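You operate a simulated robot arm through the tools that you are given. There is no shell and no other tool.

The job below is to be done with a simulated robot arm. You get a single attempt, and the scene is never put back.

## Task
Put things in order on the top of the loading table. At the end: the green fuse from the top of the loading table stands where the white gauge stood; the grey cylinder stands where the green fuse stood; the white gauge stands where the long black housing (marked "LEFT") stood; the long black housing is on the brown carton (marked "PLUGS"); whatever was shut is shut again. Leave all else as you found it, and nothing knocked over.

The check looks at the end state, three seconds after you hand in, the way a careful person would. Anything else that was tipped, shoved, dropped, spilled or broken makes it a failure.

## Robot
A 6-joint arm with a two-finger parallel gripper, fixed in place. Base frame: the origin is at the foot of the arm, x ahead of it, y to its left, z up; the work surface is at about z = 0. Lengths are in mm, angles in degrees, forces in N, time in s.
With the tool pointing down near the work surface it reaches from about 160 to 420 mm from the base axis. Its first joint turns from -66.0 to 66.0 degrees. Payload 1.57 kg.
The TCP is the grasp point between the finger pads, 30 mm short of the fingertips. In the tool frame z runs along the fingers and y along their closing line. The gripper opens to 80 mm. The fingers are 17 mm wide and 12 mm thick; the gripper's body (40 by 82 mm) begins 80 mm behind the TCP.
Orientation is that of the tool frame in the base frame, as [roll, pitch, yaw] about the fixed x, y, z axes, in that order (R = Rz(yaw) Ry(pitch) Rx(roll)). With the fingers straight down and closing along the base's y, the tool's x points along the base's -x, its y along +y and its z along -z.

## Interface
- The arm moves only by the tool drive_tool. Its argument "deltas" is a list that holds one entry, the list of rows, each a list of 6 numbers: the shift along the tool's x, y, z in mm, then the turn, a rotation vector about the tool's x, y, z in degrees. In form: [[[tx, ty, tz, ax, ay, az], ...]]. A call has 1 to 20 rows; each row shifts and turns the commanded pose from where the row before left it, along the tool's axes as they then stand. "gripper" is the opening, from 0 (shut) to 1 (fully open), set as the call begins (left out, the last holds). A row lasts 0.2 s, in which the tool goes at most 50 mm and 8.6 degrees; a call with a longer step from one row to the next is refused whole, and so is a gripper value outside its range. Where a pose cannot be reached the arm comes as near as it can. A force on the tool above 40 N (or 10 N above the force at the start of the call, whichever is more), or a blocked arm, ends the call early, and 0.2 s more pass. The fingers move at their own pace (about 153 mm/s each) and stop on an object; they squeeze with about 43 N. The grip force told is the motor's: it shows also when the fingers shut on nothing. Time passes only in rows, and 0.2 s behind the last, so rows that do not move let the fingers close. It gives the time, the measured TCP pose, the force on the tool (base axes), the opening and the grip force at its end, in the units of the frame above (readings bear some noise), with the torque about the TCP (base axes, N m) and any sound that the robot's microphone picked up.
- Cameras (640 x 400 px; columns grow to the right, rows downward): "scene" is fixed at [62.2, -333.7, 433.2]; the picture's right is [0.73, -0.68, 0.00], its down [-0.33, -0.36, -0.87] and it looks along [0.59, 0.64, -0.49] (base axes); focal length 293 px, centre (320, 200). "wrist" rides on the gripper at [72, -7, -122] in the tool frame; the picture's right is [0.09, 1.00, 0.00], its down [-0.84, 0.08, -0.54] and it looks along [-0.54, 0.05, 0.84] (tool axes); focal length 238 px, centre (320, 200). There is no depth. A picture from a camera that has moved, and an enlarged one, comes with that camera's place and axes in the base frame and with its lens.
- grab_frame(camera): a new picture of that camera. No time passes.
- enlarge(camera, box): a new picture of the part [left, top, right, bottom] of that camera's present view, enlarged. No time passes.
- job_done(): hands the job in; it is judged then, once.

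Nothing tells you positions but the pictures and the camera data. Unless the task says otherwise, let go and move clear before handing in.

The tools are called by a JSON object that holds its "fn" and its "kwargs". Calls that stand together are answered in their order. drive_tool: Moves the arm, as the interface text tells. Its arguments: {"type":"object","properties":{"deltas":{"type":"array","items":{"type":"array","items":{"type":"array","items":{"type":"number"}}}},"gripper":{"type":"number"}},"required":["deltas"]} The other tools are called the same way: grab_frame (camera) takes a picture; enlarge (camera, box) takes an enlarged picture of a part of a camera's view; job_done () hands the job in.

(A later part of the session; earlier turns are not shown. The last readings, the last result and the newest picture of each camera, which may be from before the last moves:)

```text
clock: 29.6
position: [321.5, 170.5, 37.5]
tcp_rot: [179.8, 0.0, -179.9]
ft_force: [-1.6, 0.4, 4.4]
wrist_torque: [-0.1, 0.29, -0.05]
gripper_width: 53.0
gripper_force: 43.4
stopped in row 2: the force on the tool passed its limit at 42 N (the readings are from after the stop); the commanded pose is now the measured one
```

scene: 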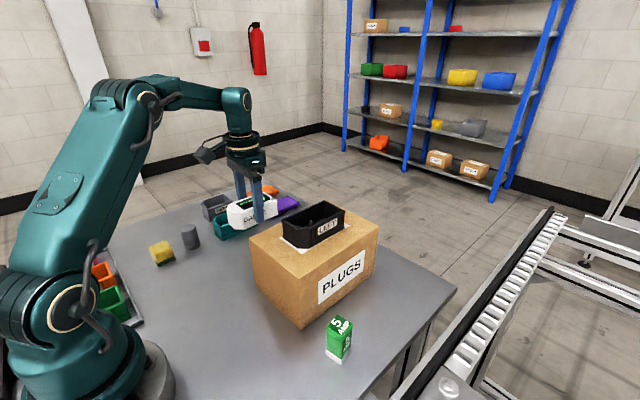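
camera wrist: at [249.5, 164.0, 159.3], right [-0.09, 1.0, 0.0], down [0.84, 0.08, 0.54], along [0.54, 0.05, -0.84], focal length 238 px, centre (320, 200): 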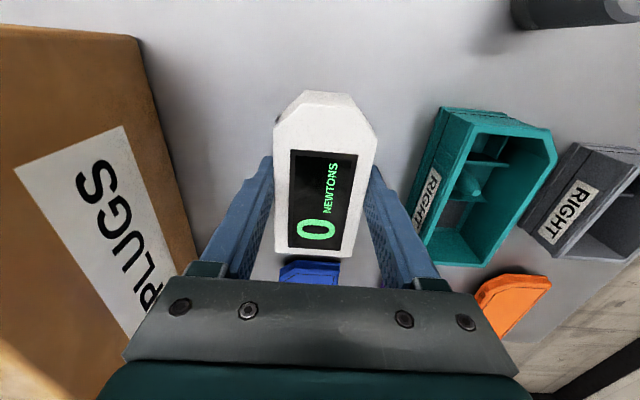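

The gauge is seated with light contact. I'm opening and rising, then checking.

{"fn": "drive_tool", "kwargs": {"deltas": [[[0, 0, 0, 0, 0, 0], [0, 0, 0, 0, 0, 0]]], "gripper": 0.95}}

{"fn": "drive_tool", "kwargs": {"deltas": [[[0, 0, -10, 0, 0, 0], [0, 0, -30, 0, 0, 0], [0, 0, -30, 0, 0, 0], [0, 0, -30, 0, 0, 0], [0, 0, -20, 0, 0, 0], [0, 0, 0, 0, 0, 0]]]}}

{"fn": "grab_frame", "kwargs": {"camera": "scene"}}

{"fn": "enlarge", "kwargs": {"camera": "wrist", "box": [200, 30, 500, 230]}}

```text
clock: 30.2
position: [320.8, 170.8, 37.0]
tcp_rot: [179.9, 0.2, -179.9]
ft_force: [0.1, 1.1, 0.0]
wrist_torque: [-0.01, -0.03, -0.01]
gripper_width: 76.2
gripper_force: 0.2
```

```text
clock: 31.6
position: [321.5, 170.8, 156.2]
tcp_rot: [179.9, 0.1, -179.9]
ft_force: [-0.4, 0.3, -1.0]
wrist_torque: [0.03, 0.0, 0.0]
gripper_width: 76.2
gripper_force: 0.1
```

```text
taken
```

scene: 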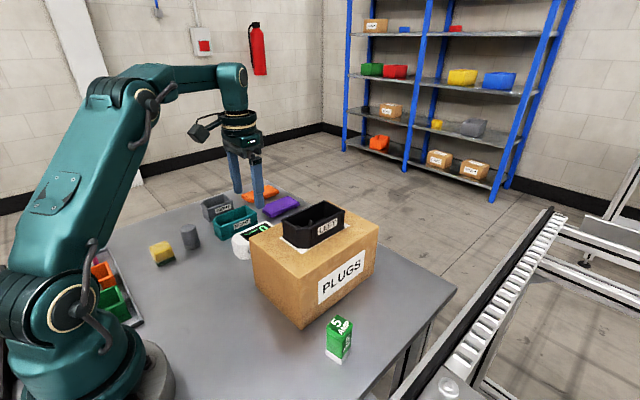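

```text
2.00 times, centred on (350, 130) of wrist
camera zoom: at [249.1, 164.3, 277.6], right [-0.09, 1.0, 0.0], down [0.84, 0.08, 0.54], along [0.54, 0.05, -0.84], focal length 477 px, centre (260, 340)
```

zoom: 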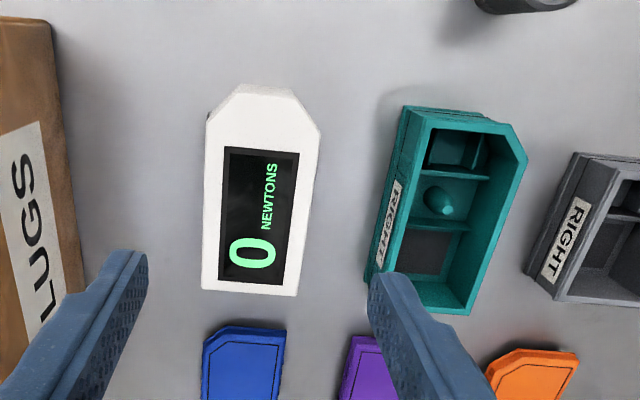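

The gauge now stands in the housing's old place. Next I'm heading to the fuse at about (276, −148), going high over the carton.

{"fn": "drive_tool", "kwargs": {"deltas": [[[20, 0, -20, 0, 0, 0], [25, -10, -30, 0, 0, 0], [20, -25, -30, 0, 0, 0], [0, -35, 0, 0, 0, 0], [0, -40, 0, 0, 0, 0], [0, -40, 0, 0, 0, 0], [0, -40, 0, 0, 0, 0], [0, -40, 0, 0, 0, 0], [0, -40, 0, 0, 0, 0], [-10, -30, 0, 0, 0, 0], [-10, -19, 0, 0, 0, 0], [0, 0, 0, 0, 0, 0]]]}}

{"fn": "grab_frame", "kwargs": {"camera": "wrist"}}

{"fn": "grab_frame", "kwargs": {"camera": "scene"}}

```text
clock: 34.2
position: [276.2, -149.7, 234.7]
tcp_rot: [179.9, 0.1, -179.9]
ft_force: [0.4, 0.0, -0.6]
wrist_torque: [0.02, 0.02, 0.0]
gripper_width: 75.9
gripper_force: 0.1
```

```text
taken
camera wrist: at [204.6, -155.8, 356.0], right [-0.09, 1.0, 0.0], down [0.84, 0.08, 0.54], along [0.54, 0.05, -0.84], focal length 238 px, centre (320, 200)
```

wrist: 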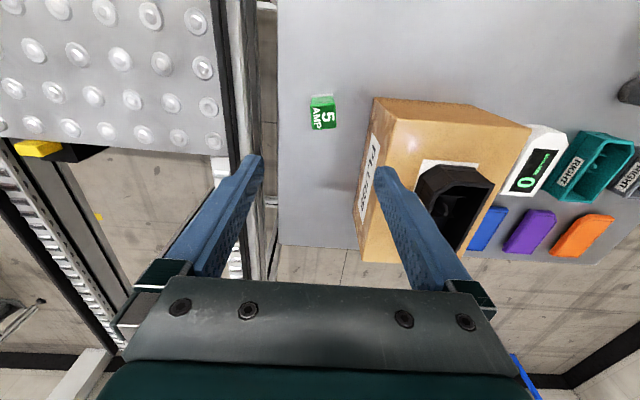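

```text
taken
```

scene: 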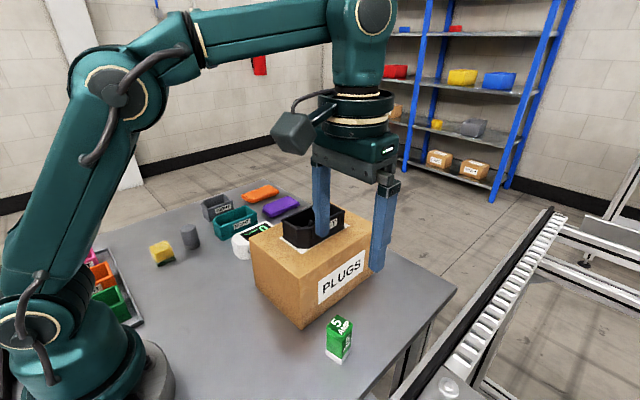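

{"fn": "enlarge", "kwargs": {"camera": "wrist", "box": [280, 70, 400, 160]}}

{"fn": "enlarge", "kwargs": {"camera": "wrist", "box": [270, 60, 550, 270]}}

```text
4.44 times, centred on (340, 115) of wrist
camera zoom: at [204.6, -155.8, 356.0], right [-0.09, 1.0, 0.0], down [0.84, 0.08, 0.54], along [0.54, 0.05, -0.84], focal length 1059 px, centre (231, 578)
```

zoom: 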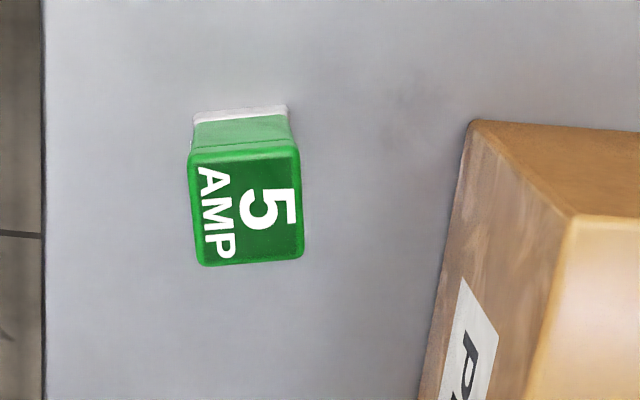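

```text
1.90 times, centred on (410, 165) of wrist
camera zoom: at [204.6, -155.8, 356.0], right [-0.09, 1.0, 0.0], down [0.84, 0.08, 0.54], along [0.54, 0.05, -0.84], focal length 454 px, centre (149, 267)
```

zoom: 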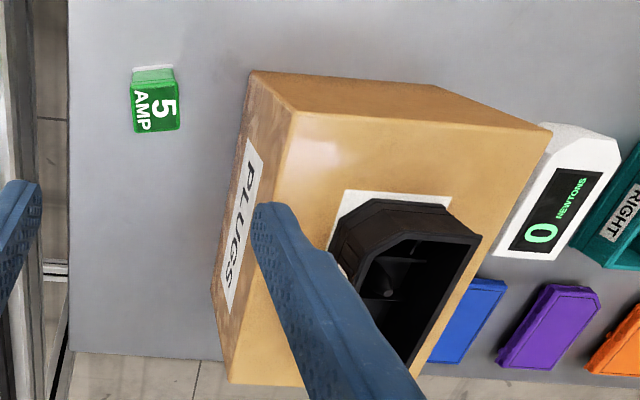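

The fuse is about 28×28×62 at about (275, −146), turned about +10°. I'll turn the gripper to match, narrow the opening and come down partway.

{"fn": "drive_tool", "kwargs": {"deltas": [[[1.6, 2.8, 20, 0, 0, 0], [0, 0, 30, 0, 0, -5], [0, 0, 30, 0, 0, -5], [0, 0, 30, 0, 0, 0], [0, 0, 20, 0, 0, 0], [0, 0, 0, 0, 0, 0]]], "gripper": 0.7}}

{"fn": "grab_frame", "kwargs": {"camera": "wrist"}}

{"fn": "grab_frame", "kwargs": {"camera": "scene"}}

```text
clock: 35.6
position: [275.9, -145.0, 106.3]
tcp_rot: [179.9, 0.2, -169.8]
ft_force: [0.5, 0.2, -0.6]
wrist_torque: [0.01, -0.01, 0.01]
gripper_width: 56.0
gripper_force: 0.0
```

```text
taken
camera wrist: at [206.7, -163.9, 227.7], right [-0.27, 0.96, 0.0], down [0.81, 0.22, 0.54], along [0.52, 0.15, -0.84], focal length 238 px, centre (320, 200)
```

wrist: 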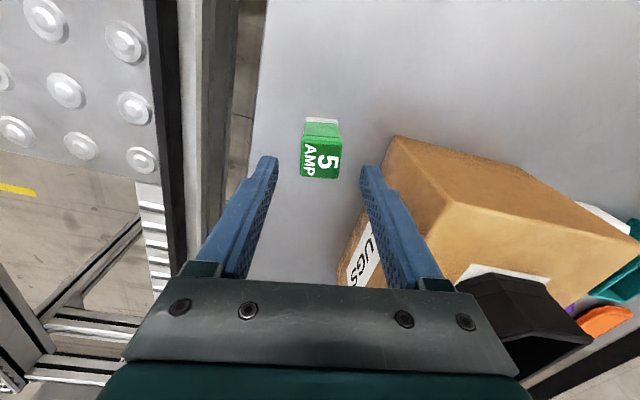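

```text
taken
```

scene: 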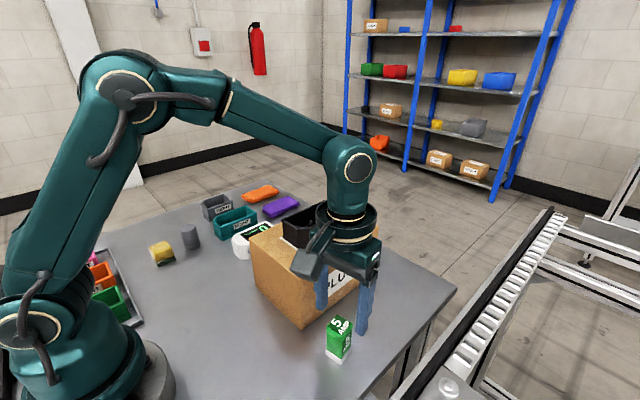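

{"fn": "enlarge", "kwargs": {"camera": "wrist", "box": [250, 100, 400, 200]}}

```text
4.00 times, centred on (325, 150) of wrist
camera zoom: at [206.7, -163.9, 227.7], right [-0.27, 0.96, 0.0], down [0.81, 0.22, 0.54], along [0.52, 0.15, -0.84], focal length 953 px, centre (300, 400)
```

zoom: 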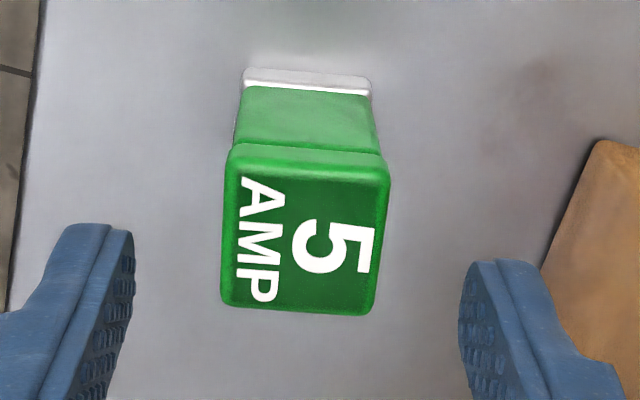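

The gripper is now square to the fuse and centred to within a couple of mm. I'm descending to z ≈ 40 and closing.

{"fn": "drive_tool", "kwargs": {"deltas": [[[2.2, 0, 20, 0, 0, 0], [0, 0, 20, 0, 0, 0], [0, 0, 15, 0, 0, 0], [0, 0, 10, 0, 0, 0], [0, 0, 0, 0, 0, 0]]]}}

{"fn": "grab_frame", "kwargs": {"camera": "wrist"}}

{"fn": "enlarge", "kwargs": {"camera": "scene", "box": [270, 250, 400, 370]}}

```text
clock: 36.8
position: [273.0, -146.9, 40.0]
tcp_rot: [179.9, 0.1, -170.0]
ft_force: [0.2, 0.9, -0.2]
wrist_torque: [0.01, -0.02, 0.04]
gripper_width: 56.1
gripper_force: 0.2
```

```text
taken
camera wrist: at [203.5, -165.2, 162.0], right [-0.27, 0.96, 0.0], down [0.81, 0.22, 0.54], along [0.52, 0.15, -0.84], focal length 238 px, centre (320, 200)
```

wrist: 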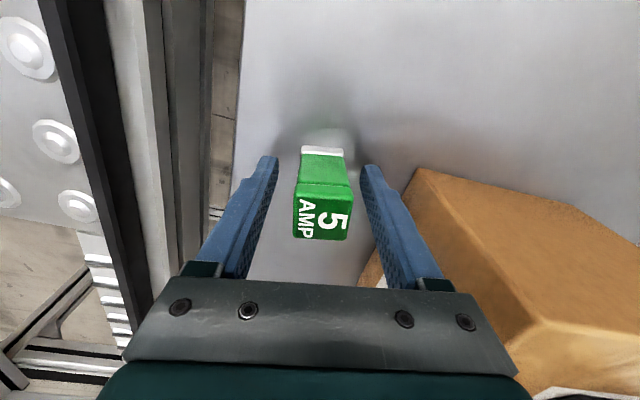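

```text
3.33 times, centred on (335, 310) of scene
camera zoom: at [62.2, -333.7, 433.2], right [0.73, -0.68, 0.0], down [-0.33, -0.36, -0.87], along [0.59, 0.64, -0.49], focal length 977 px, centre (270, -167)
```

zoom: 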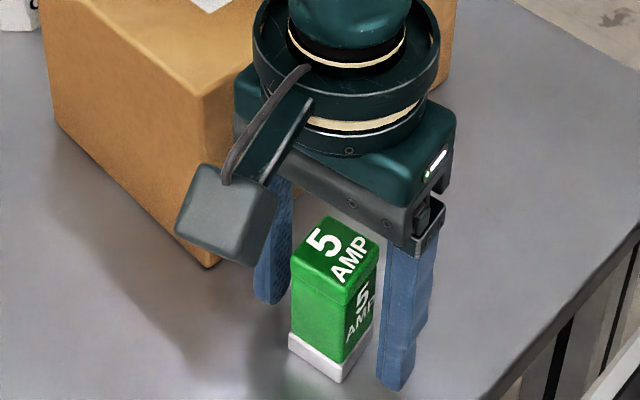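

{"fn": "drive_tool", "kwargs": {"deltas": [[[0, 0, 0, 0, 0, 0], [0, 0, 0, 0, 0, 0], [0, 0, 0, 0, 0, 0]]], "gripper": 0.0}}

{"fn": "grab_frame", "kwargs": {"camera": "wrist"}}

{"fn": "enlarge", "kwargs": {"camera": "scene", "box": [270, 250, 400, 370]}}

```text
clock: 37.6
position: [274.0, -146.3, 41.2]
tcp_rot: [179.9, 0.2, -169.8]
ft_force: [1.4, 0.2, 0.1]
wrist_torque: [-0.01, -0.02, -0.03]
gripper_width: 29.7
gripper_force: 39.0
```

```text
taken
camera wrist: at [203.5, -165.2, 162.2], right [-0.27, 0.96, 0.0], down [0.81, 0.22, 0.54], along [0.52, 0.15, -0.84], focal length 238 px, centre (320, 200)
```

wrist: 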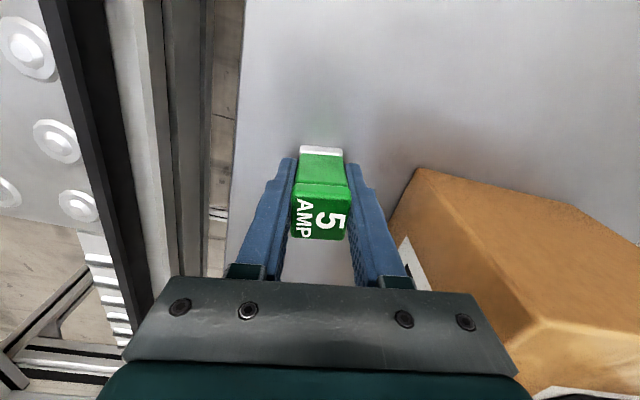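

```text
3.33 times, centred on (335, 310) of scene
camera zoom: at [62.2, -333.7, 433.2], right [0.73, -0.68, 0.0], down [-0.33, -0.36, -0.87], along [0.59, 0.64, -0.49], focal length 977 px, centre (270, -167)
```

zoom: 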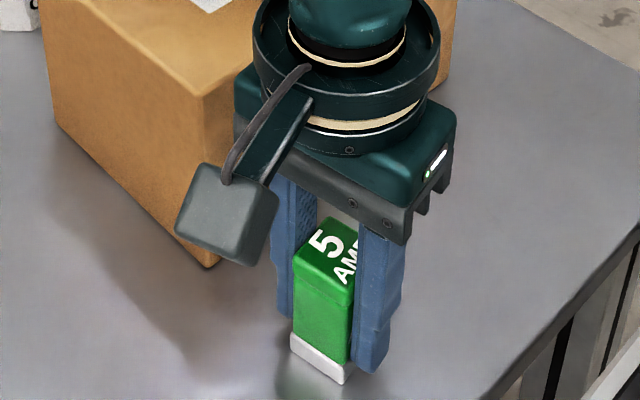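

The fuse is gripped at 29.7. I'm lifting high, turning yaw back to 0 and carrying it to the gauge's old place at about (163.5, 170.5).

{"fn": "drive_tool", "kwargs": {"deltas": [[[0, 0, -5, 0, 0, 0], [0, 0, -20, 0, 0, 0], [0, 0, -35, 0, 0, 0], [0, 0, -40, 0, 0, 0], [0, 0, -40, 0, 0, 0], [0, 0, -30, 0, 0, 0], [0, 0, -10, 0, 0, 4], [0, 0, 0, 0, 0, 6.2], [0, 0, 0, 0, 0, 0]]]}}

{"fn": "grab_frame", "kwargs": {"camera": "scene"}}

{"fn": "grab_frame", "kwargs": {"camera": "wrist"}}

```text
clock: 39.6
position: [273.0, -146.5, 221.9]
tcp_rot: [179.9, 0.2, 179.8]
ft_force: [-0.1, 0.5, -0.2]
wrist_torque: [-0.02, 0.03, -0.01]
gripper_width: 29.3
gripper_force: 39.0
```

```text
taken
```

scene: 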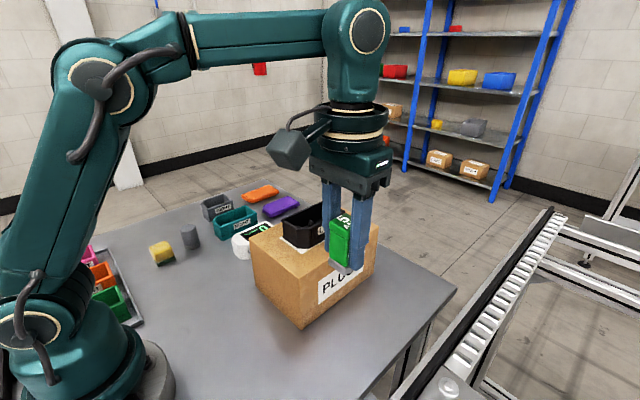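

```text
taken
camera wrist: at [201.4, -153.2, 343.0], right [-0.09, 1.0, 0.0], down [0.84, 0.07, 0.54], along [0.54, 0.05, -0.84], focal length 238 px, centre (320, 200)
```

wrist: 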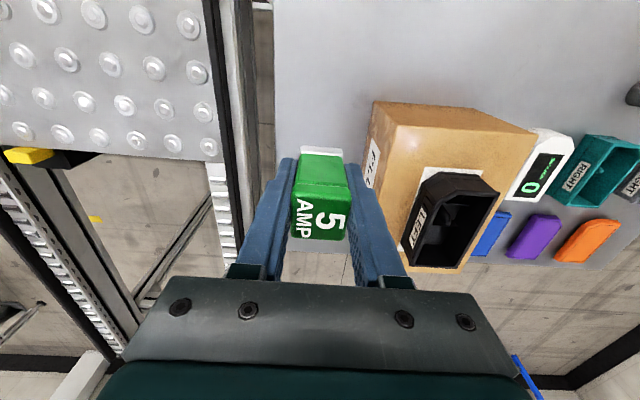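

{"fn": "drive_tool", "kwargs": {"deltas": [[[5, 15, 0, 0, 0, 0], [10, 30, 0, 0, 0, 0], [13, 38, 0, 0, 0, 0], [13, 40, 0, 0, 0, 0], [14, 40, 0, 0, 0, 0], [14, 40, 0, 0, 0, 0], [14, 40, 0, 0, 0, 0], [13, 35, 0, 0, 0, 0], [10, 25, 0, 0, 0, 0], [5.4, 13.7, 0, 0, 0, 0], [0, 0, 0, 0, 0, 0]]]}}

{"fn": "grab_frame", "kwargs": {"camera": "scene"}}

{"fn": "grab_frame", "kwargs": {"camera": "wrist"}}

```text
clock: 42.0
position: [160.9, 169.8, 220.4]
tcp_rot: [179.8, 0.1, 179.9]
ft_force: [0.1, 0.3, -0.7]
wrist_torque: [-0.03, 0.01, -0.04]
gripper_width: 29.5
gripper_force: 39.1
```

```text
taken
```

scene: 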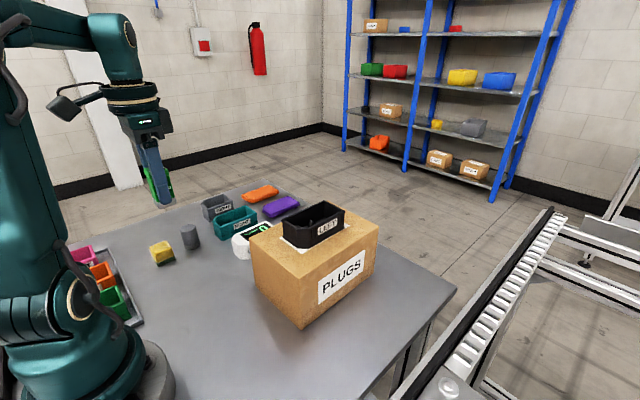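

```text
taken
camera wrist: at [89.0, 163.2, 341.7], right [-0.09, 1.0, 0.0], down [0.84, 0.07, 0.54], along [0.54, 0.05, -0.84], focal length 238 px, centre (320, 200)
```

wrist: 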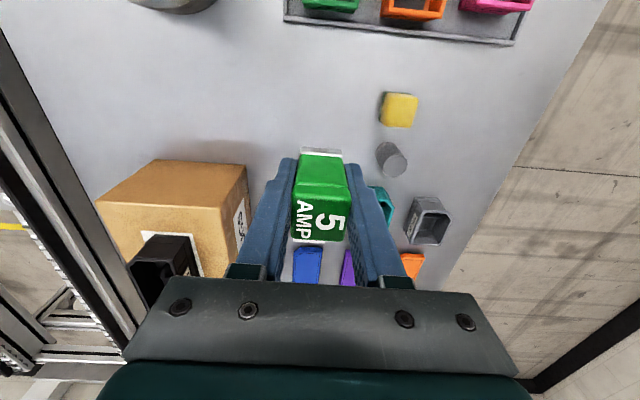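

The fuse is above the gauge's old place. I'm lowering it to just above the table.

{"fn": "drive_tool", "kwargs": {"deltas": [[[-1, 0, 25, 0, 0, 0], [0, 0, 35, 0, 0, 0], [0, 0, 35, 0, 0, 0], [0, 0, 35, 0, 0, 0], [0, 0, 25, 0, 0, 0], [0, 0, 12, 0, 0, 0], [0, 0, 5, 0, 0, 0], [0, 0, 0, 0, 0, 0]]]}}

{"fn": "grab_frame", "kwargs": {"camera": "wrist"}}

{"fn": "enlarge", "kwargs": {"camera": "scene", "box": [120, 190, 250, 310]}}

```text
clock: 43.8
position: [163.9, 170.9, 49.1]
tcp_rot: [180.0, 0.0, 179.9]
ft_force: [-0.1, -0.5, -1.7]
wrist_torque: [0.0, 0.01, 0.01]
gripper_width: 29.1
gripper_force: 38.8
```

```text
taken
camera wrist: at [91.4, 164.5, 170.2], right [-0.09, 1.0, 0.0], down [0.84, 0.07, 0.54], along [0.54, 0.05, -0.84], focal length 238 px, centre (320, 200)
```

wrist: 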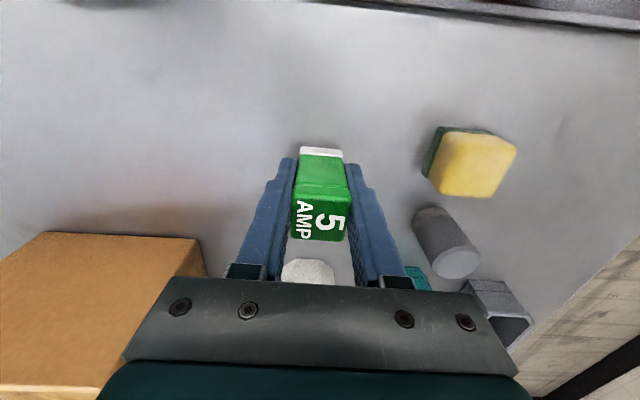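

```text
3.33 times, centred on (185, 250) of scene
camera zoom: at [62.2, -333.7, 433.2], right [0.73, -0.68, 0.0], down [-0.33, -0.36, -0.87], along [0.59, 0.64, -0.49], focal length 977 px, centre (770, 33)
```

zoom: 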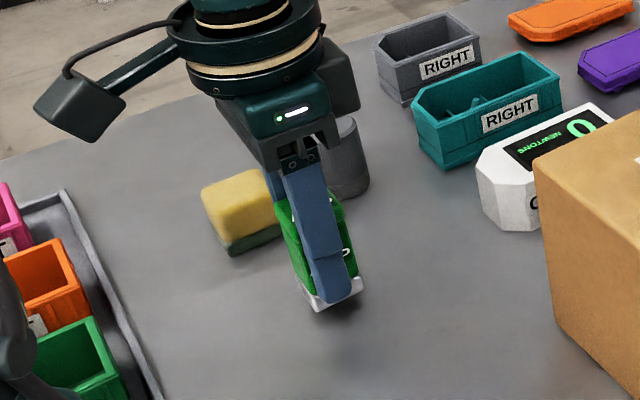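

{"fn": "drive_tool", "kwargs": {"deltas": [[[1.3, -0.8, 3, 0, 0, 0], [0, 0, 2, 0, 0, 0], [0, 0, 1.5, 0, 0, 0], [0, 0, 0, 0, 0, 0]]]}}

{"fn": "drive_tool", "kwargs": {"deltas": [[[0, 0, 0.7, 0, 0, 0], [0, 0, 0, 0, 0, 0]]]}}

{"fn": "drive_tool", "kwargs": {"deltas": [[[0, 0, 0.7, 0, 0, 0], [0, 0, 0, 0, 0, 0]]]}}

{"fn": "enlarge", "kwargs": {"camera": "scene", "box": [150, 220, 220, 290]}}

```text
clock: 44.8
position: [162.1, 170.1, 41.8]
tcp_rot: [179.9, 0.1, 179.9]
ft_force: [0.2, -1.1, -1.0]
wrist_torque: [-0.01, -0.01, -0.01]
gripper_width: 29.3
gripper_force: 38.9
```

```text
clock: 45.4
position: [162.1, 169.4, 41.2]
tcp_rot: [179.9, 0.1, 179.9]
ft_force: [-0.1, -1.1, 0.2]
wrist_torque: [0.03, -0.01, -0.01]
gripper_width: 29.5
gripper_force: 38.8
```

```text
clock: 46.0
position: [162.7, 171.8, 42.2]
tcp_rot: [179.9, 0.1, 179.9]
ft_force: [0.1, 0.7, -1.0]
wrist_torque: [-0.01, 0.01, 0.01]
gripper_width: 29.2
gripper_force: 39.3
```

```text
5.71 times, centred on (185, 255) of scene
camera zoom: at [62.2, -333.7, 433.2], right [0.73, -0.68, 0.0], down [-0.33, -0.36, -0.87], along [0.59, 0.64, -0.49], focal length 1675 px, centre (1091, -114)
```

zoom: 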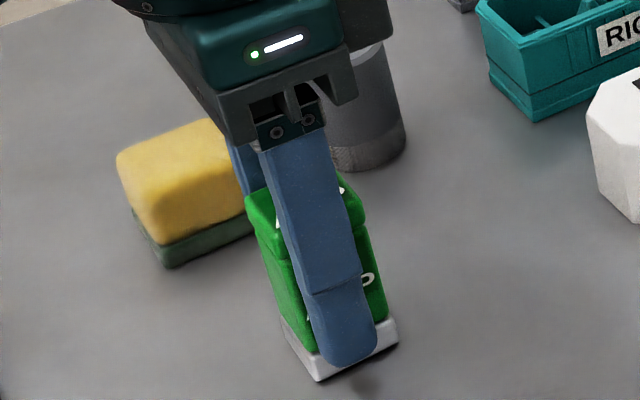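

{"fn": "drive_tool", "kwargs": {"deltas": [[[0, 0, 0.8, 0, 0, 0], [0, 0, 0, 0, 0, 0]]]}}

{"fn": "drive_tool", "kwargs": {"deltas": [[[0, 0, 0.6, 0, 0, 0], [0, 0, 0, 0, 0, 0]]]}}

{"fn": "grab_frame", "kwargs": {"camera": "wrist"}}

```text
clock: 46.6
position: [161.1, 168.1, 40.5]
tcp_rot: [179.9, 0.1, 180.0]
ft_force: [-0.2, -0.7, -1.3]
wrist_torque: [0.0, 0.01, 0.0]
gripper_width: 29.7
gripper_force: 39.6
```

```text
clock: 47.2
position: [163.1, 169.2, 40.5]
tcp_rot: [179.9, 0.1, 179.9]
ft_force: [-3.8, -4.8, 28.0]
wrist_torque: [-0.23, 0.06, -0.01]
gripper_width: 29.2
gripper_force: 38.8
```

```text
taken
camera wrist: at [90.4, 163.2, 161.8], right [-0.09, 1.0, 0.0], down [0.84, 0.07, 0.54], along [0.54, 0.05, -0.84], focal length 238 px, centre (320, 200)
```

wrist: 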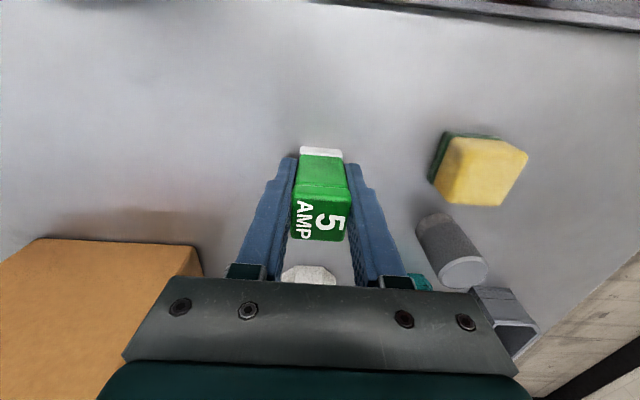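

The fuse touches the table at 28 N. I'm easing off a little, opening partway so as not to reach the neighbours, and rising.

{"fn": "drive_tool", "kwargs": {"deltas": [[[0, 0, -0.6, 0, 0, 0], [0, 0, 0, 0, 0, 0]]]}}

{"fn": "drive_tool", "kwargs": {"deltas": [[[0, 0, 0, 0, 0, 0], [0, 0, 0, 0, 0, 0]]], "gripper": 0.65}}

{"fn": "drive_tool", "kwargs": {"deltas": [[[0, 0, -10, 0, 0, 0], [0, 0, -30, 0, 0, 0], [0, 0, -30, 0, 0, 0], [0, 0, -30, 0, 0, 0], [0, 0, 0, 0, 0, 0]]]}}

{"fn": "grab_frame", "kwargs": {"camera": "scene"}}

{"fn": "grab_frame", "kwargs": {"camera": "wrist"}}

```text
clock: 47.8
position: [161.9, 168.4, 40.7]
tcp_rot: [179.9, 0.2, 179.9]
ft_force: [1.8, -1.3, 10.9]
wrist_torque: [-0.13, -0.12, 0.0]
gripper_width: 29.3
gripper_force: 38.9
```

```text
clock: 48.4
position: [162.5, 168.6, 41.5]
tcp_rot: [179.9, 0.0, 179.9]
ft_force: [-0.9, -0.1, 0.3]
wrist_torque: [-0.01, 0.01, -0.01]
gripper_width: 51.8
gripper_force: 0.0
```

```text
clock: 49.6
position: [161.0, 169.1, 141.5]
tcp_rot: [-180.0, 0.0, 179.9]
ft_force: [0.4, 0.0, 0.1]
wrist_torque: [0.02, 0.0, 0.03]
gripper_width: 52.2
gripper_force: 0.0
```

```text
taken
```

scene: 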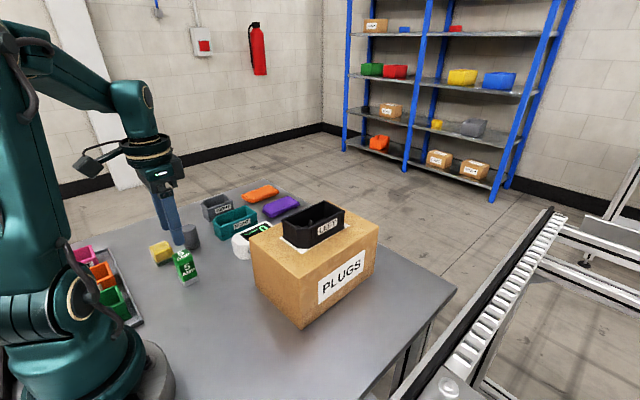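

```text
taken
camera wrist: at [89.3, 163.6, 263.0], right [-0.09, 1.0, 0.0], down [0.84, 0.07, 0.54], along [0.54, 0.05, -0.84], focal length 238 px, centre (320, 200)
```

wrist: 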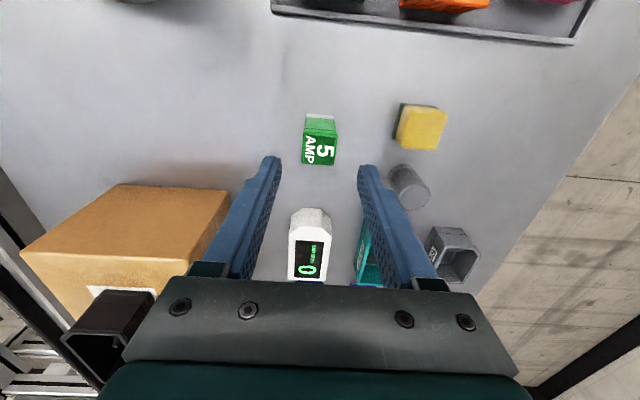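

The fuse stands upright in the gauge's old place. Next I'm moving above the grey cylinder at about (216.5, 276).

{"fn": "drive_tool", "kwargs": {"deltas": [[[-10, 15, 0, 0, 0, 0], [-15, 30, 0, 0, 0, 0], [-15, 30, 0, 0, 0, 0], [-10, 20, 0, 0, 0, 0], [-5, 10.5, 0, 0, 0, 0], [0, 0, 0, 0, 0, 0]]], "gripper": 0.8}}

{"fn": "grab_frame", "kwargs": {"camera": "wrist"}}

{"fn": "grab_frame", "kwargs": {"camera": "scene"}}

```text
clock: 51.0
position: [217.4, 276.4, 139.5]
tcp_rot: [179.9, 0.1, 179.9]
ft_force: [0.2, 0.5, -0.6]
wrist_torque: [-0.01, 0.02, 0.02]
gripper_width: 63.9
gripper_force: 0.1
```

```text
taken
camera wrist: at [144.6, 269.5, 261.7], right [-0.09, 1.0, 0.0], down [0.84, 0.07, 0.54], along [0.54, 0.05, -0.84], focal length 238 px, centre (320, 200)
```

wrist: 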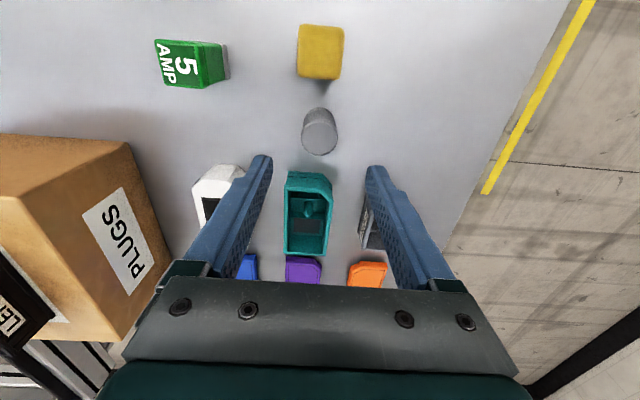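

```text
taken
```

scene: 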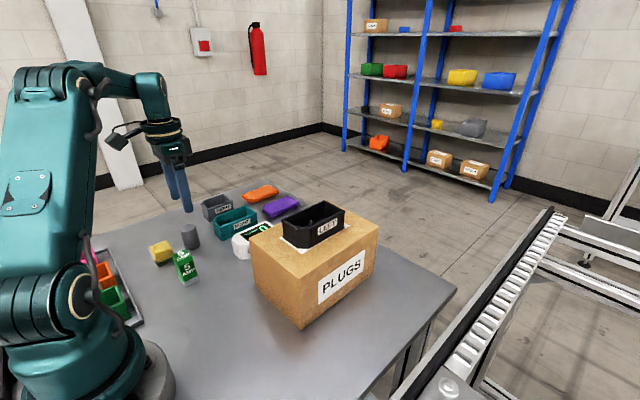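

{"fn": "enlarge", "kwargs": {"camera": "wrist", "box": [270, 90, 370, 170]}}

{"fn": "enlarge", "kwargs": {"camera": "scene", "box": [140, 190, 280, 300]}}

```text
5.00 times, centred on (320, 130) of wrist
camera zoom: at [144.6, 269.5, 261.7], right [-0.09, 1.0, 0.0], down [0.84, 0.07, 0.54], along [0.54, 0.05, -0.84], focal length 1192 px, centre (320, 550)
```

zoom: 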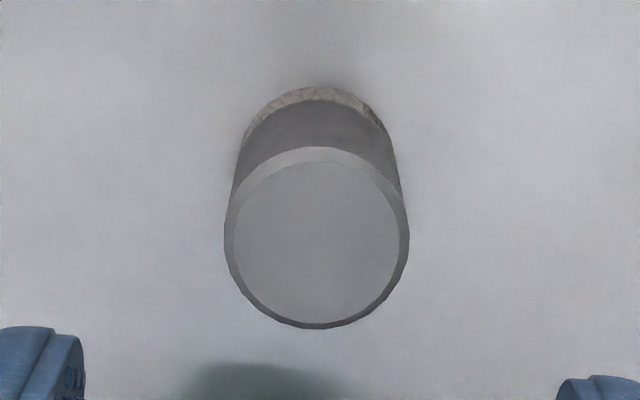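

```text
3.64 times, centred on (210, 245) of scene
camera zoom: at [62.2, -333.7, 433.2], right [0.73, -0.68, 0.0], down [-0.33, -0.36, -0.87], along [0.59, 0.64, -0.49], focal length 1066 px, centre (720, 36)
```

zoom: 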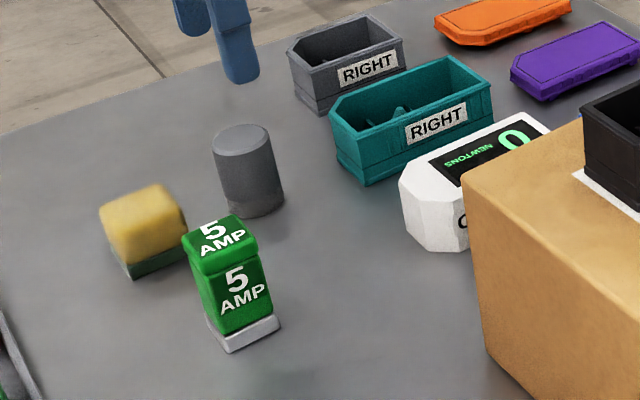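

The cylinder's refined centre is (215, 275.4), 34 in diameter. I'm descending and gripping.

{"fn": "drive_tool", "kwargs": {"deltas": [[[1.6, -1, 30, 0, 0, 0], [0, 0, 30, 0, 0, 0], [0, 0, 25, 0, 0, 0], [0, 0, 14, 0, 0, 0], [0, 0, 2, 0, 0, 0], [0, 0, 0, 0, 0, 0]]]}}

{"fn": "grab_frame", "kwargs": {"camera": "wrist"}}

{"fn": "enlarge", "kwargs": {"camera": "scene", "box": [120, 170, 280, 300]}}

```text
clock: 52.4
position: [214.8, 274.1, 39.9]
tcp_rot: [179.9, 0.0, 179.9]
ft_force: [0.0, -1.1, 0.0]
wrist_torque: [-0.01, 0.03, 0.01]
gripper_width: 64.1
gripper_force: 0.1
```

```text
taken
camera wrist: at [142.5, 268.0, 161.9], right [-0.09, 1.0, 0.0], down [0.84, 0.07, 0.54], along [0.54, 0.05, -0.84], focal length 238 px, centre (320, 200)
```

wrist: 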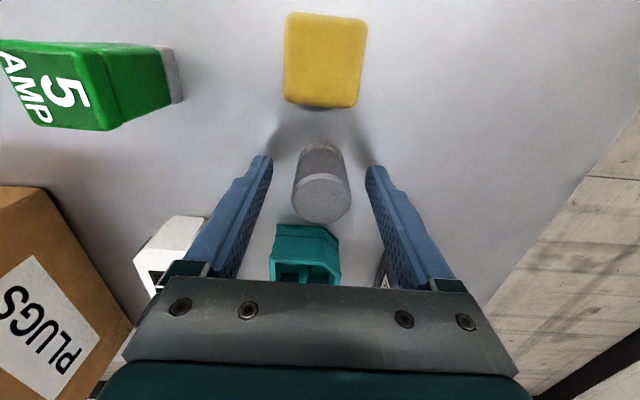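

```text
3.08 times, centred on (200, 235) of scene
camera zoom: at [62.2, -333.7, 433.2], right [0.73, -0.68, 0.0], down [-0.33, -0.36, -0.87], along [0.59, 0.64, -0.49], focal length 902 px, centre (689, 92)
```

zoom: 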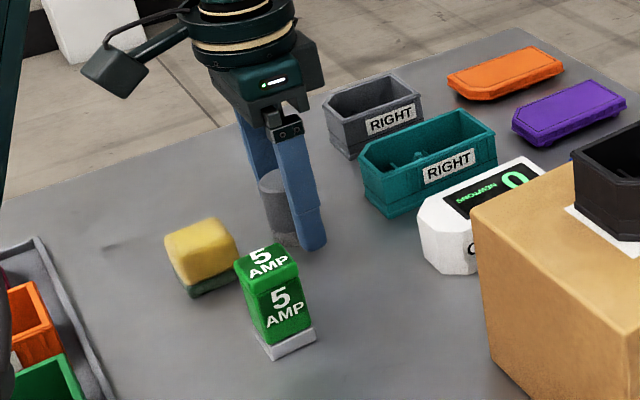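

{"fn": "drive_tool", "kwargs": {"deltas": [[[0, 0, 3, 0, 0, 0], [0, 0, 0, 0, 0, 0]]]}}

{"fn": "drive_tool", "kwargs": {"deltas": [[[0, 0, 0, 0, 0, 0], [0, 0, 0, 0, 0, 0], [0, 0, 0, 0, 0, 0]]], "gripper": 0.0}}

{"fn": "grab_frame", "kwargs": {"camera": "wrist"}}

```text
clock: 53.0
position: [215.3, 273.8, 36.4]
tcp_rot: [179.8, 0.2, 179.9]
ft_force: [-0.5, 0.3, -0.1]
wrist_torque: [0.01, 0.04, 0.0]
gripper_width: 64.0
gripper_force: 0.0
```

```text
clock: 53.8
position: [214.3, 273.0, 38.5]
tcp_rot: [179.9, 0.1, 179.8]
ft_force: [-0.7, -0.1, -0.2]
wrist_torque: [0.01, -0.02, -0.01]
gripper_width: 32.1
gripper_force: 40.7
```

```text
taken
camera wrist: at [143.0, 267.8, 158.8], right [-0.09, 1.0, 0.0], down [0.84, 0.07, 0.54], along [0.54, 0.05, -0.84], focal length 238 px, centre (320, 200)
```

wrist: 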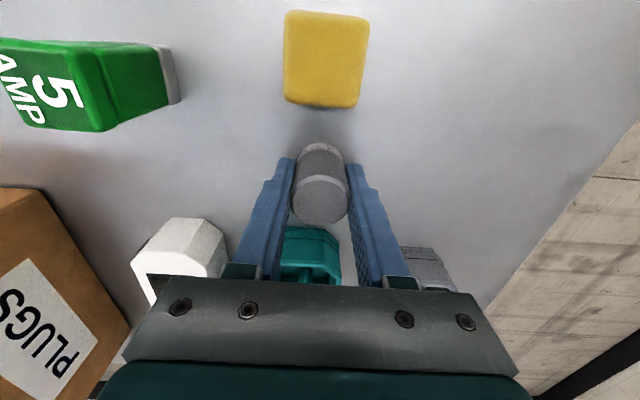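

The cylinder is gripped. I'm lifting it, checking it, then carrying it in front of the carton to the fuse's old place.

{"fn": "drive_tool", "kwargs": {"deltas": [[[0, 0, -5, 0, 0, 0], [0, 0, -20, 0, 0, 0], [0, 0, -35, 0, 0, 0], [0, 0, -40, 0, 0, 0], [0, 0, -35, 0, 0, 0], [0, 0, -15, 0, 0, 0], [0, 0, 0, 0, 0, 0]]]}}

{"fn": "grab_frame", "kwargs": {"camera": "wrist"}}

{"fn": "grab_frame", "kwargs": {"camera": "scene"}}

```text
clock: 55.4
position: [216.3, 273.2, 186.5]
tcp_rot: [179.8, -0.1, 179.9]
ft_force: [-0.4, -0.3, -0.2]
wrist_torque: [0.01, 0.0, -0.01]
gripper_width: 32.1
gripper_force: 40.0
```

```text
taken
camera wrist: at [144.2, 267.5, 308.4], right [-0.09, 1.0, 0.0], down [0.84, 0.07, 0.54], along [0.54, 0.05, -0.84], focal length 238 px, centre (320, 200)
```

wrist: 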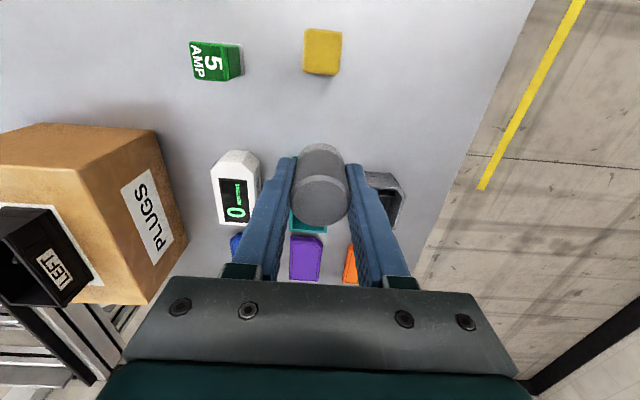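

```text
taken
```

scene: 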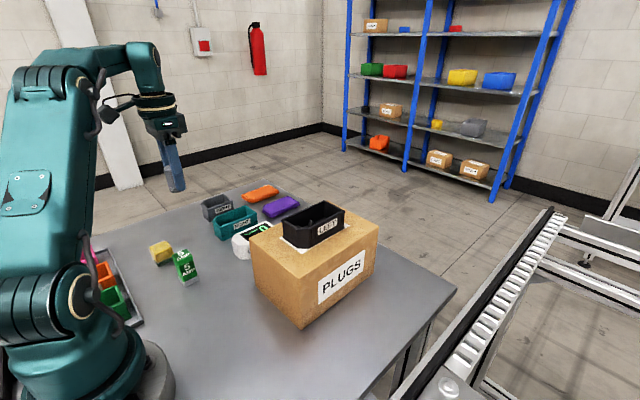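

{"fn": "drive_tool", "kwargs": {"deltas": [[[0, -15, 0, 0, 0, 0], [0, -30, -5, 0, 0, 0], [0, -40, -5, 0, 0, 0], [0, -40, -5, 0, 0, 0], [0, -40, -5, 0, 0, 0], [0, -40, 0, 0, 0, 0], [0, -40, 0, 0, 0, 0], [0, -25, 0, 0, 0, 0], [-5, -30, 0, 0, 0, 0], [-10, -35, 0, 0, 0, 0], [-14, -35, 0, 0, 0, 0], [-14, -25, 0, 0, 0, 0], [-10, -15, 0, 0, 0, 0], [-6, -10.5, 0, 0, 0, 0], [0, 0, 0, 0, 0, 0]]]}}

{"fn": "grab_frame", "kwargs": {"camera": "wrist"}}

{"fn": "grab_frame", "kwargs": {"camera": "scene"}}

```text
clock: 58.6
position: [273.1, -146.8, 206.6]
tcp_rot: [179.9, 0.1, 179.9]
ft_force: [0.0, -0.5, -1.1]
wrist_torque: [0.02, 0.01, 0.01]
gripper_width: 32.1
gripper_force: 40.1
```

```text
taken
camera wrist: at [201.2, -153.5, 328.2], right [-0.09, 1.0, 0.0], down [0.84, 0.07, 0.54], along [0.54, 0.05, -0.84], focal length 238 px, centre (320, 200)
```

wrist: 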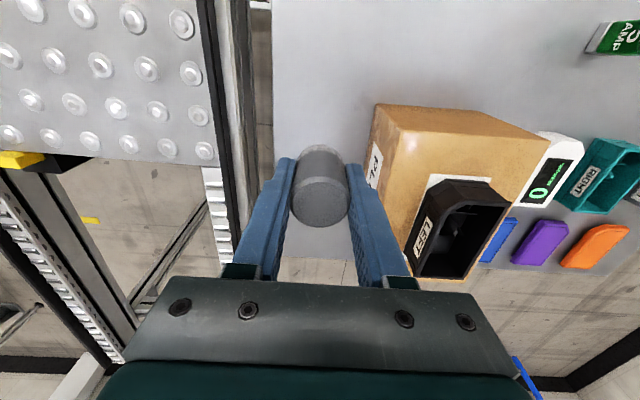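

```text
taken
```

scene: 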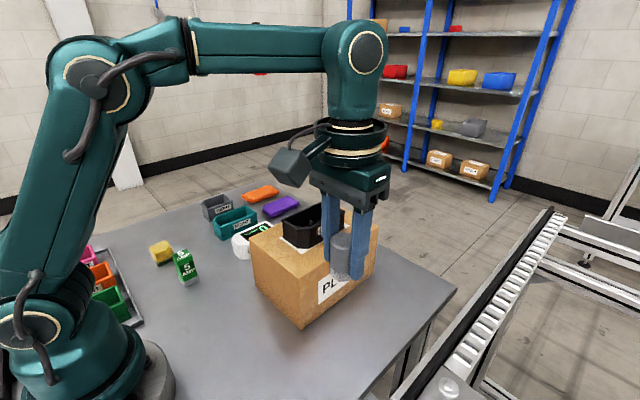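

The cylinder is above the fuse's old place. I'm lowering it to just over the table.

{"fn": "drive_tool", "kwargs": {"deltas": [[[-1.8, 0.5, 25, 0, 0, 0], [0, 0, 35, 0, 0, 0], [0, 0, 35, 0, 0, 0], [0, 0, 35, 0, 0, 0], [0, 0, 20, 0, 0, 0], [0, 0, 10, 0, 0, 0], [0, 0, 0, 0, 0, 0]]]}}

{"fn": "grab_frame", "kwargs": {"camera": "wrist"}}

{"fn": "enlarge", "kwargs": {"camera": "scene", "box": [270, 250, 400, 370]}}

```text
clock: 60.2
position: [275.7, -146.3, 46.2]
tcp_rot: [179.9, 0.1, 179.9]
ft_force: [-0.5, -0.1, -0.5]
wrist_torque: [-0.01, 0.0, 0.01]
gripper_width: 31.7
gripper_force: 40.6
```

```text
taken
camera wrist: at [202.9, -152.3, 167.2], right [-0.09, 1.0, 0.0], down [0.84, 0.07, 0.54], along [0.54, 0.05, -0.84], focal length 238 px, centre (320, 200)
```

wrist: 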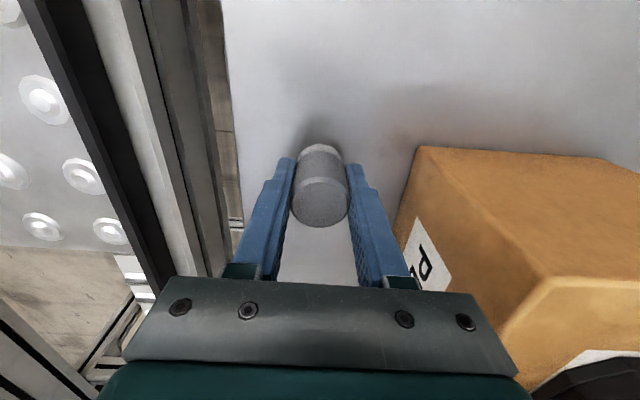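

```text
3.33 times, centred on (335, 310) of scene
camera zoom: at [62.2, -333.7, 433.2], right [0.73, -0.68, 0.0], down [-0.33, -0.36, -0.87], along [0.59, 0.64, -0.49], focal length 977 px, centre (270, -167)
```

zoom: 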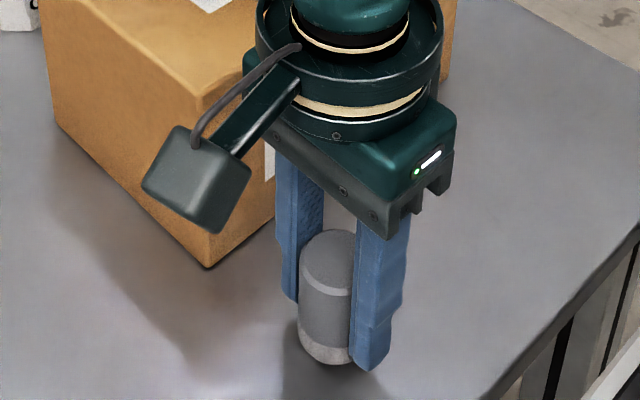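

{"fn": "drive_tool", "kwargs": {"deltas": [[[0, -0.4, 3, 0, 0, 0], [0, 0, 2, 0, 0, 0], [0, 0, 1.5, 0, 0, 0], [0, 0, 0, 0, 0, 0]]]}}

{"fn": "drive_tool", "kwargs": {"deltas": [[[0, 0, 0.8, 0, 0, 0], [0, 0, 0, 0, 0, 0]]]}}

{"fn": "drive_tool", "kwargs": {"deltas": [[[0, 0, 0.6, 0, 0, 0], [0, 0, 0, 0, 0, 0]]]}}

{"fn": "grab_frame", "kwargs": {"camera": "wrist"}}

```text
clock: 61.2
position: [274.6, -147.1, 38.6]
tcp_rot: [179.9, 0.2, 179.8]
ft_force: [0.1, 0.3, 0.0]
wrist_torque: [-0.03, -0.02, 0.01]
gripper_width: 32.1
gripper_force: 40.5
```

```text
clock: 61.8
position: [275.0, -147.3, 39.4]
tcp_rot: [179.9, 0.1, 179.9]
ft_force: [-0.5, 0.1, -0.7]
wrist_torque: [0.02, 0.02, -0.01]
gripper_width: 32.2
gripper_force: 40.7
```

```text
clock: 62.4
position: [274.0, -147.4, 37.3]
tcp_rot: [179.9, 0.2, 179.9]
ft_force: [0.0, 0.6, -0.8]
wrist_torque: [0.01, 0.01, 0.03]
gripper_width: 31.9
gripper_force: 40.5
```

```text
taken
camera wrist: at [202.9, -153.0, 159.6], right [-0.09, 1.0, 0.0], down [0.84, 0.07, 0.54], along [0.54, 0.05, -0.84], focal length 238 px, centre (320, 200)
```

wrist: 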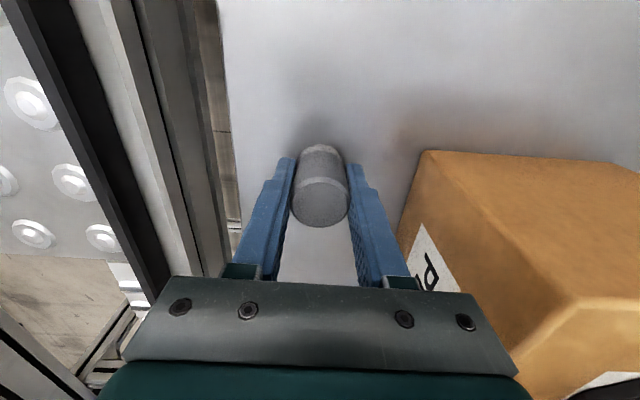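

{"fn": "drive_tool", "kwargs": {"deltas": [[[0, 0, 0.6, 0, 0, 0], [0, 0, 0, 0, 0, 0]]]}}

{"fn": "drive_tool", "kwargs": {"deltas": [[[0, 0, 0.5, 0, 0, 0], [0, 0, 0, 0, 0, 0]]]}}

```text
clock: 63.0
position: [274.8, -147.2, 36.5]
tcp_rot: [180.0, 0.1, 180.0]
ft_force: [0.3, 0.5, -0.9]
wrist_torque: [0.01, 0.03, 0.02]
gripper_width: 32.1
gripper_force: 40.5
```

```text
clock: 63.6
position: [275.4, -146.2, 36.3]
tcp_rot: [179.9, 0.1, 179.9]
ft_force: [1.1, 0.4, -0.7]
wrist_torque: [0.01, -0.01, -0.01]
gripper_width: 32.2
gripper_force: 40.0
```

{"fn": "drive_tool", "kwargs": {"deltas": [[[0, 0, 0.5, 0, 0, 0], [0, 0, 0, 0, 0, 0]]]}}

{"fn": "enlarge", "kwargs": {"camera": "scene", "box": [310, 300, 370, 375]}}

```text
clock: 64.2
position: [274.7, -146.9, 37.1]
tcp_rot: [179.8, 0.1, 179.9]
ft_force: [-3.3, -1.8, 7.4]
wrist_torque: [-0.05, 0.07, -0.03]
gripper_width: 32.1
gripper_force: 40.2
```

```text
5.33 times, centred on (340, 338) of scene
camera zoom: at [62.1, -333.7, 433.2], right [0.73, -0.68, 0.0], down [-0.33, -0.36, -0.87], along [0.59, 0.64, -0.49], focal length 1563 px, centre (213, -533)
```

zoom: 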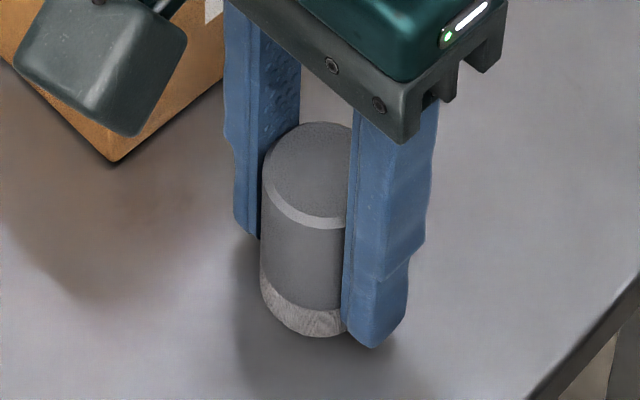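

The cylinder has touched down at about 7 N. I'm opening partway and rising.

{"fn": "drive_tool", "kwargs": {"deltas": [[[0, 0, 0, 0, 0, 0], [0, 0, 0, 0, 0, 0]]], "gripper": 0.65}}

{"fn": "drive_tool", "kwargs": {"deltas": [[[0, 0, -10, 0, 0, 0], [0, 0, -30, 0, 0, 0], [0, 0, -40, 0, 0, 0], [0, 0, -40, 0, 0, 0], [0, 0, -40, 0, 0, 0], [0, 0, -30, 0, 0, 0], [0, 0, 0, 0, 0, 0]]]}}

{"fn": "grab_frame", "kwargs": {"camera": "scene"}}

{"fn": "grab_frame", "kwargs": {"camera": "wrist"}}

```text
clock: 64.8
position: [275.4, -147.7, 36.8]
tcp_rot: [179.9, 0.1, 179.9]
ft_force: [-0.4, 0.2, -0.1]
wrist_torque: [0.04, 0.0, 0.02]
gripper_width: 51.9
gripper_force: 0.1
```

```text
clock: 66.4
position: [275.5, -149.3, 227.1]
tcp_rot: [180.0, 0.2, 179.9]
ft_force: [-1.0, -0.2, -0.1]
wrist_torque: [0.0, -0.04, 0.0]
gripper_width: 52.0
gripper_force: 0.1
```

```text
taken
```

scene: 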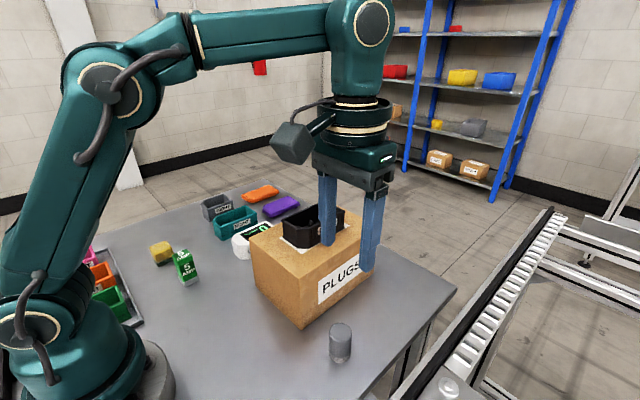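

```text
taken
camera wrist: at [203.8, -155.1, 348.2], right [-0.09, 1.0, 0.0], down [0.84, 0.07, 0.54], along [0.54, 0.05, -0.84], focal length 238 px, centre (320, 200)
```

wrist: 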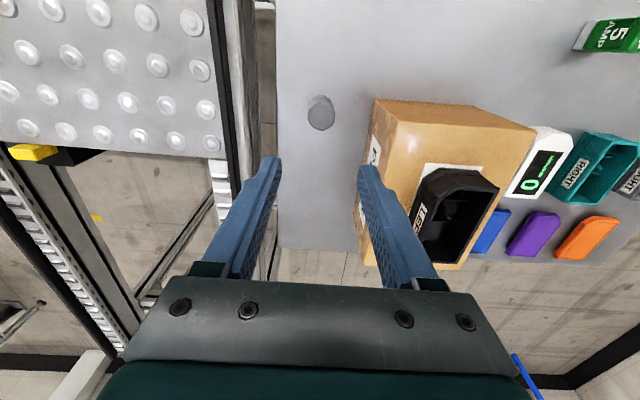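

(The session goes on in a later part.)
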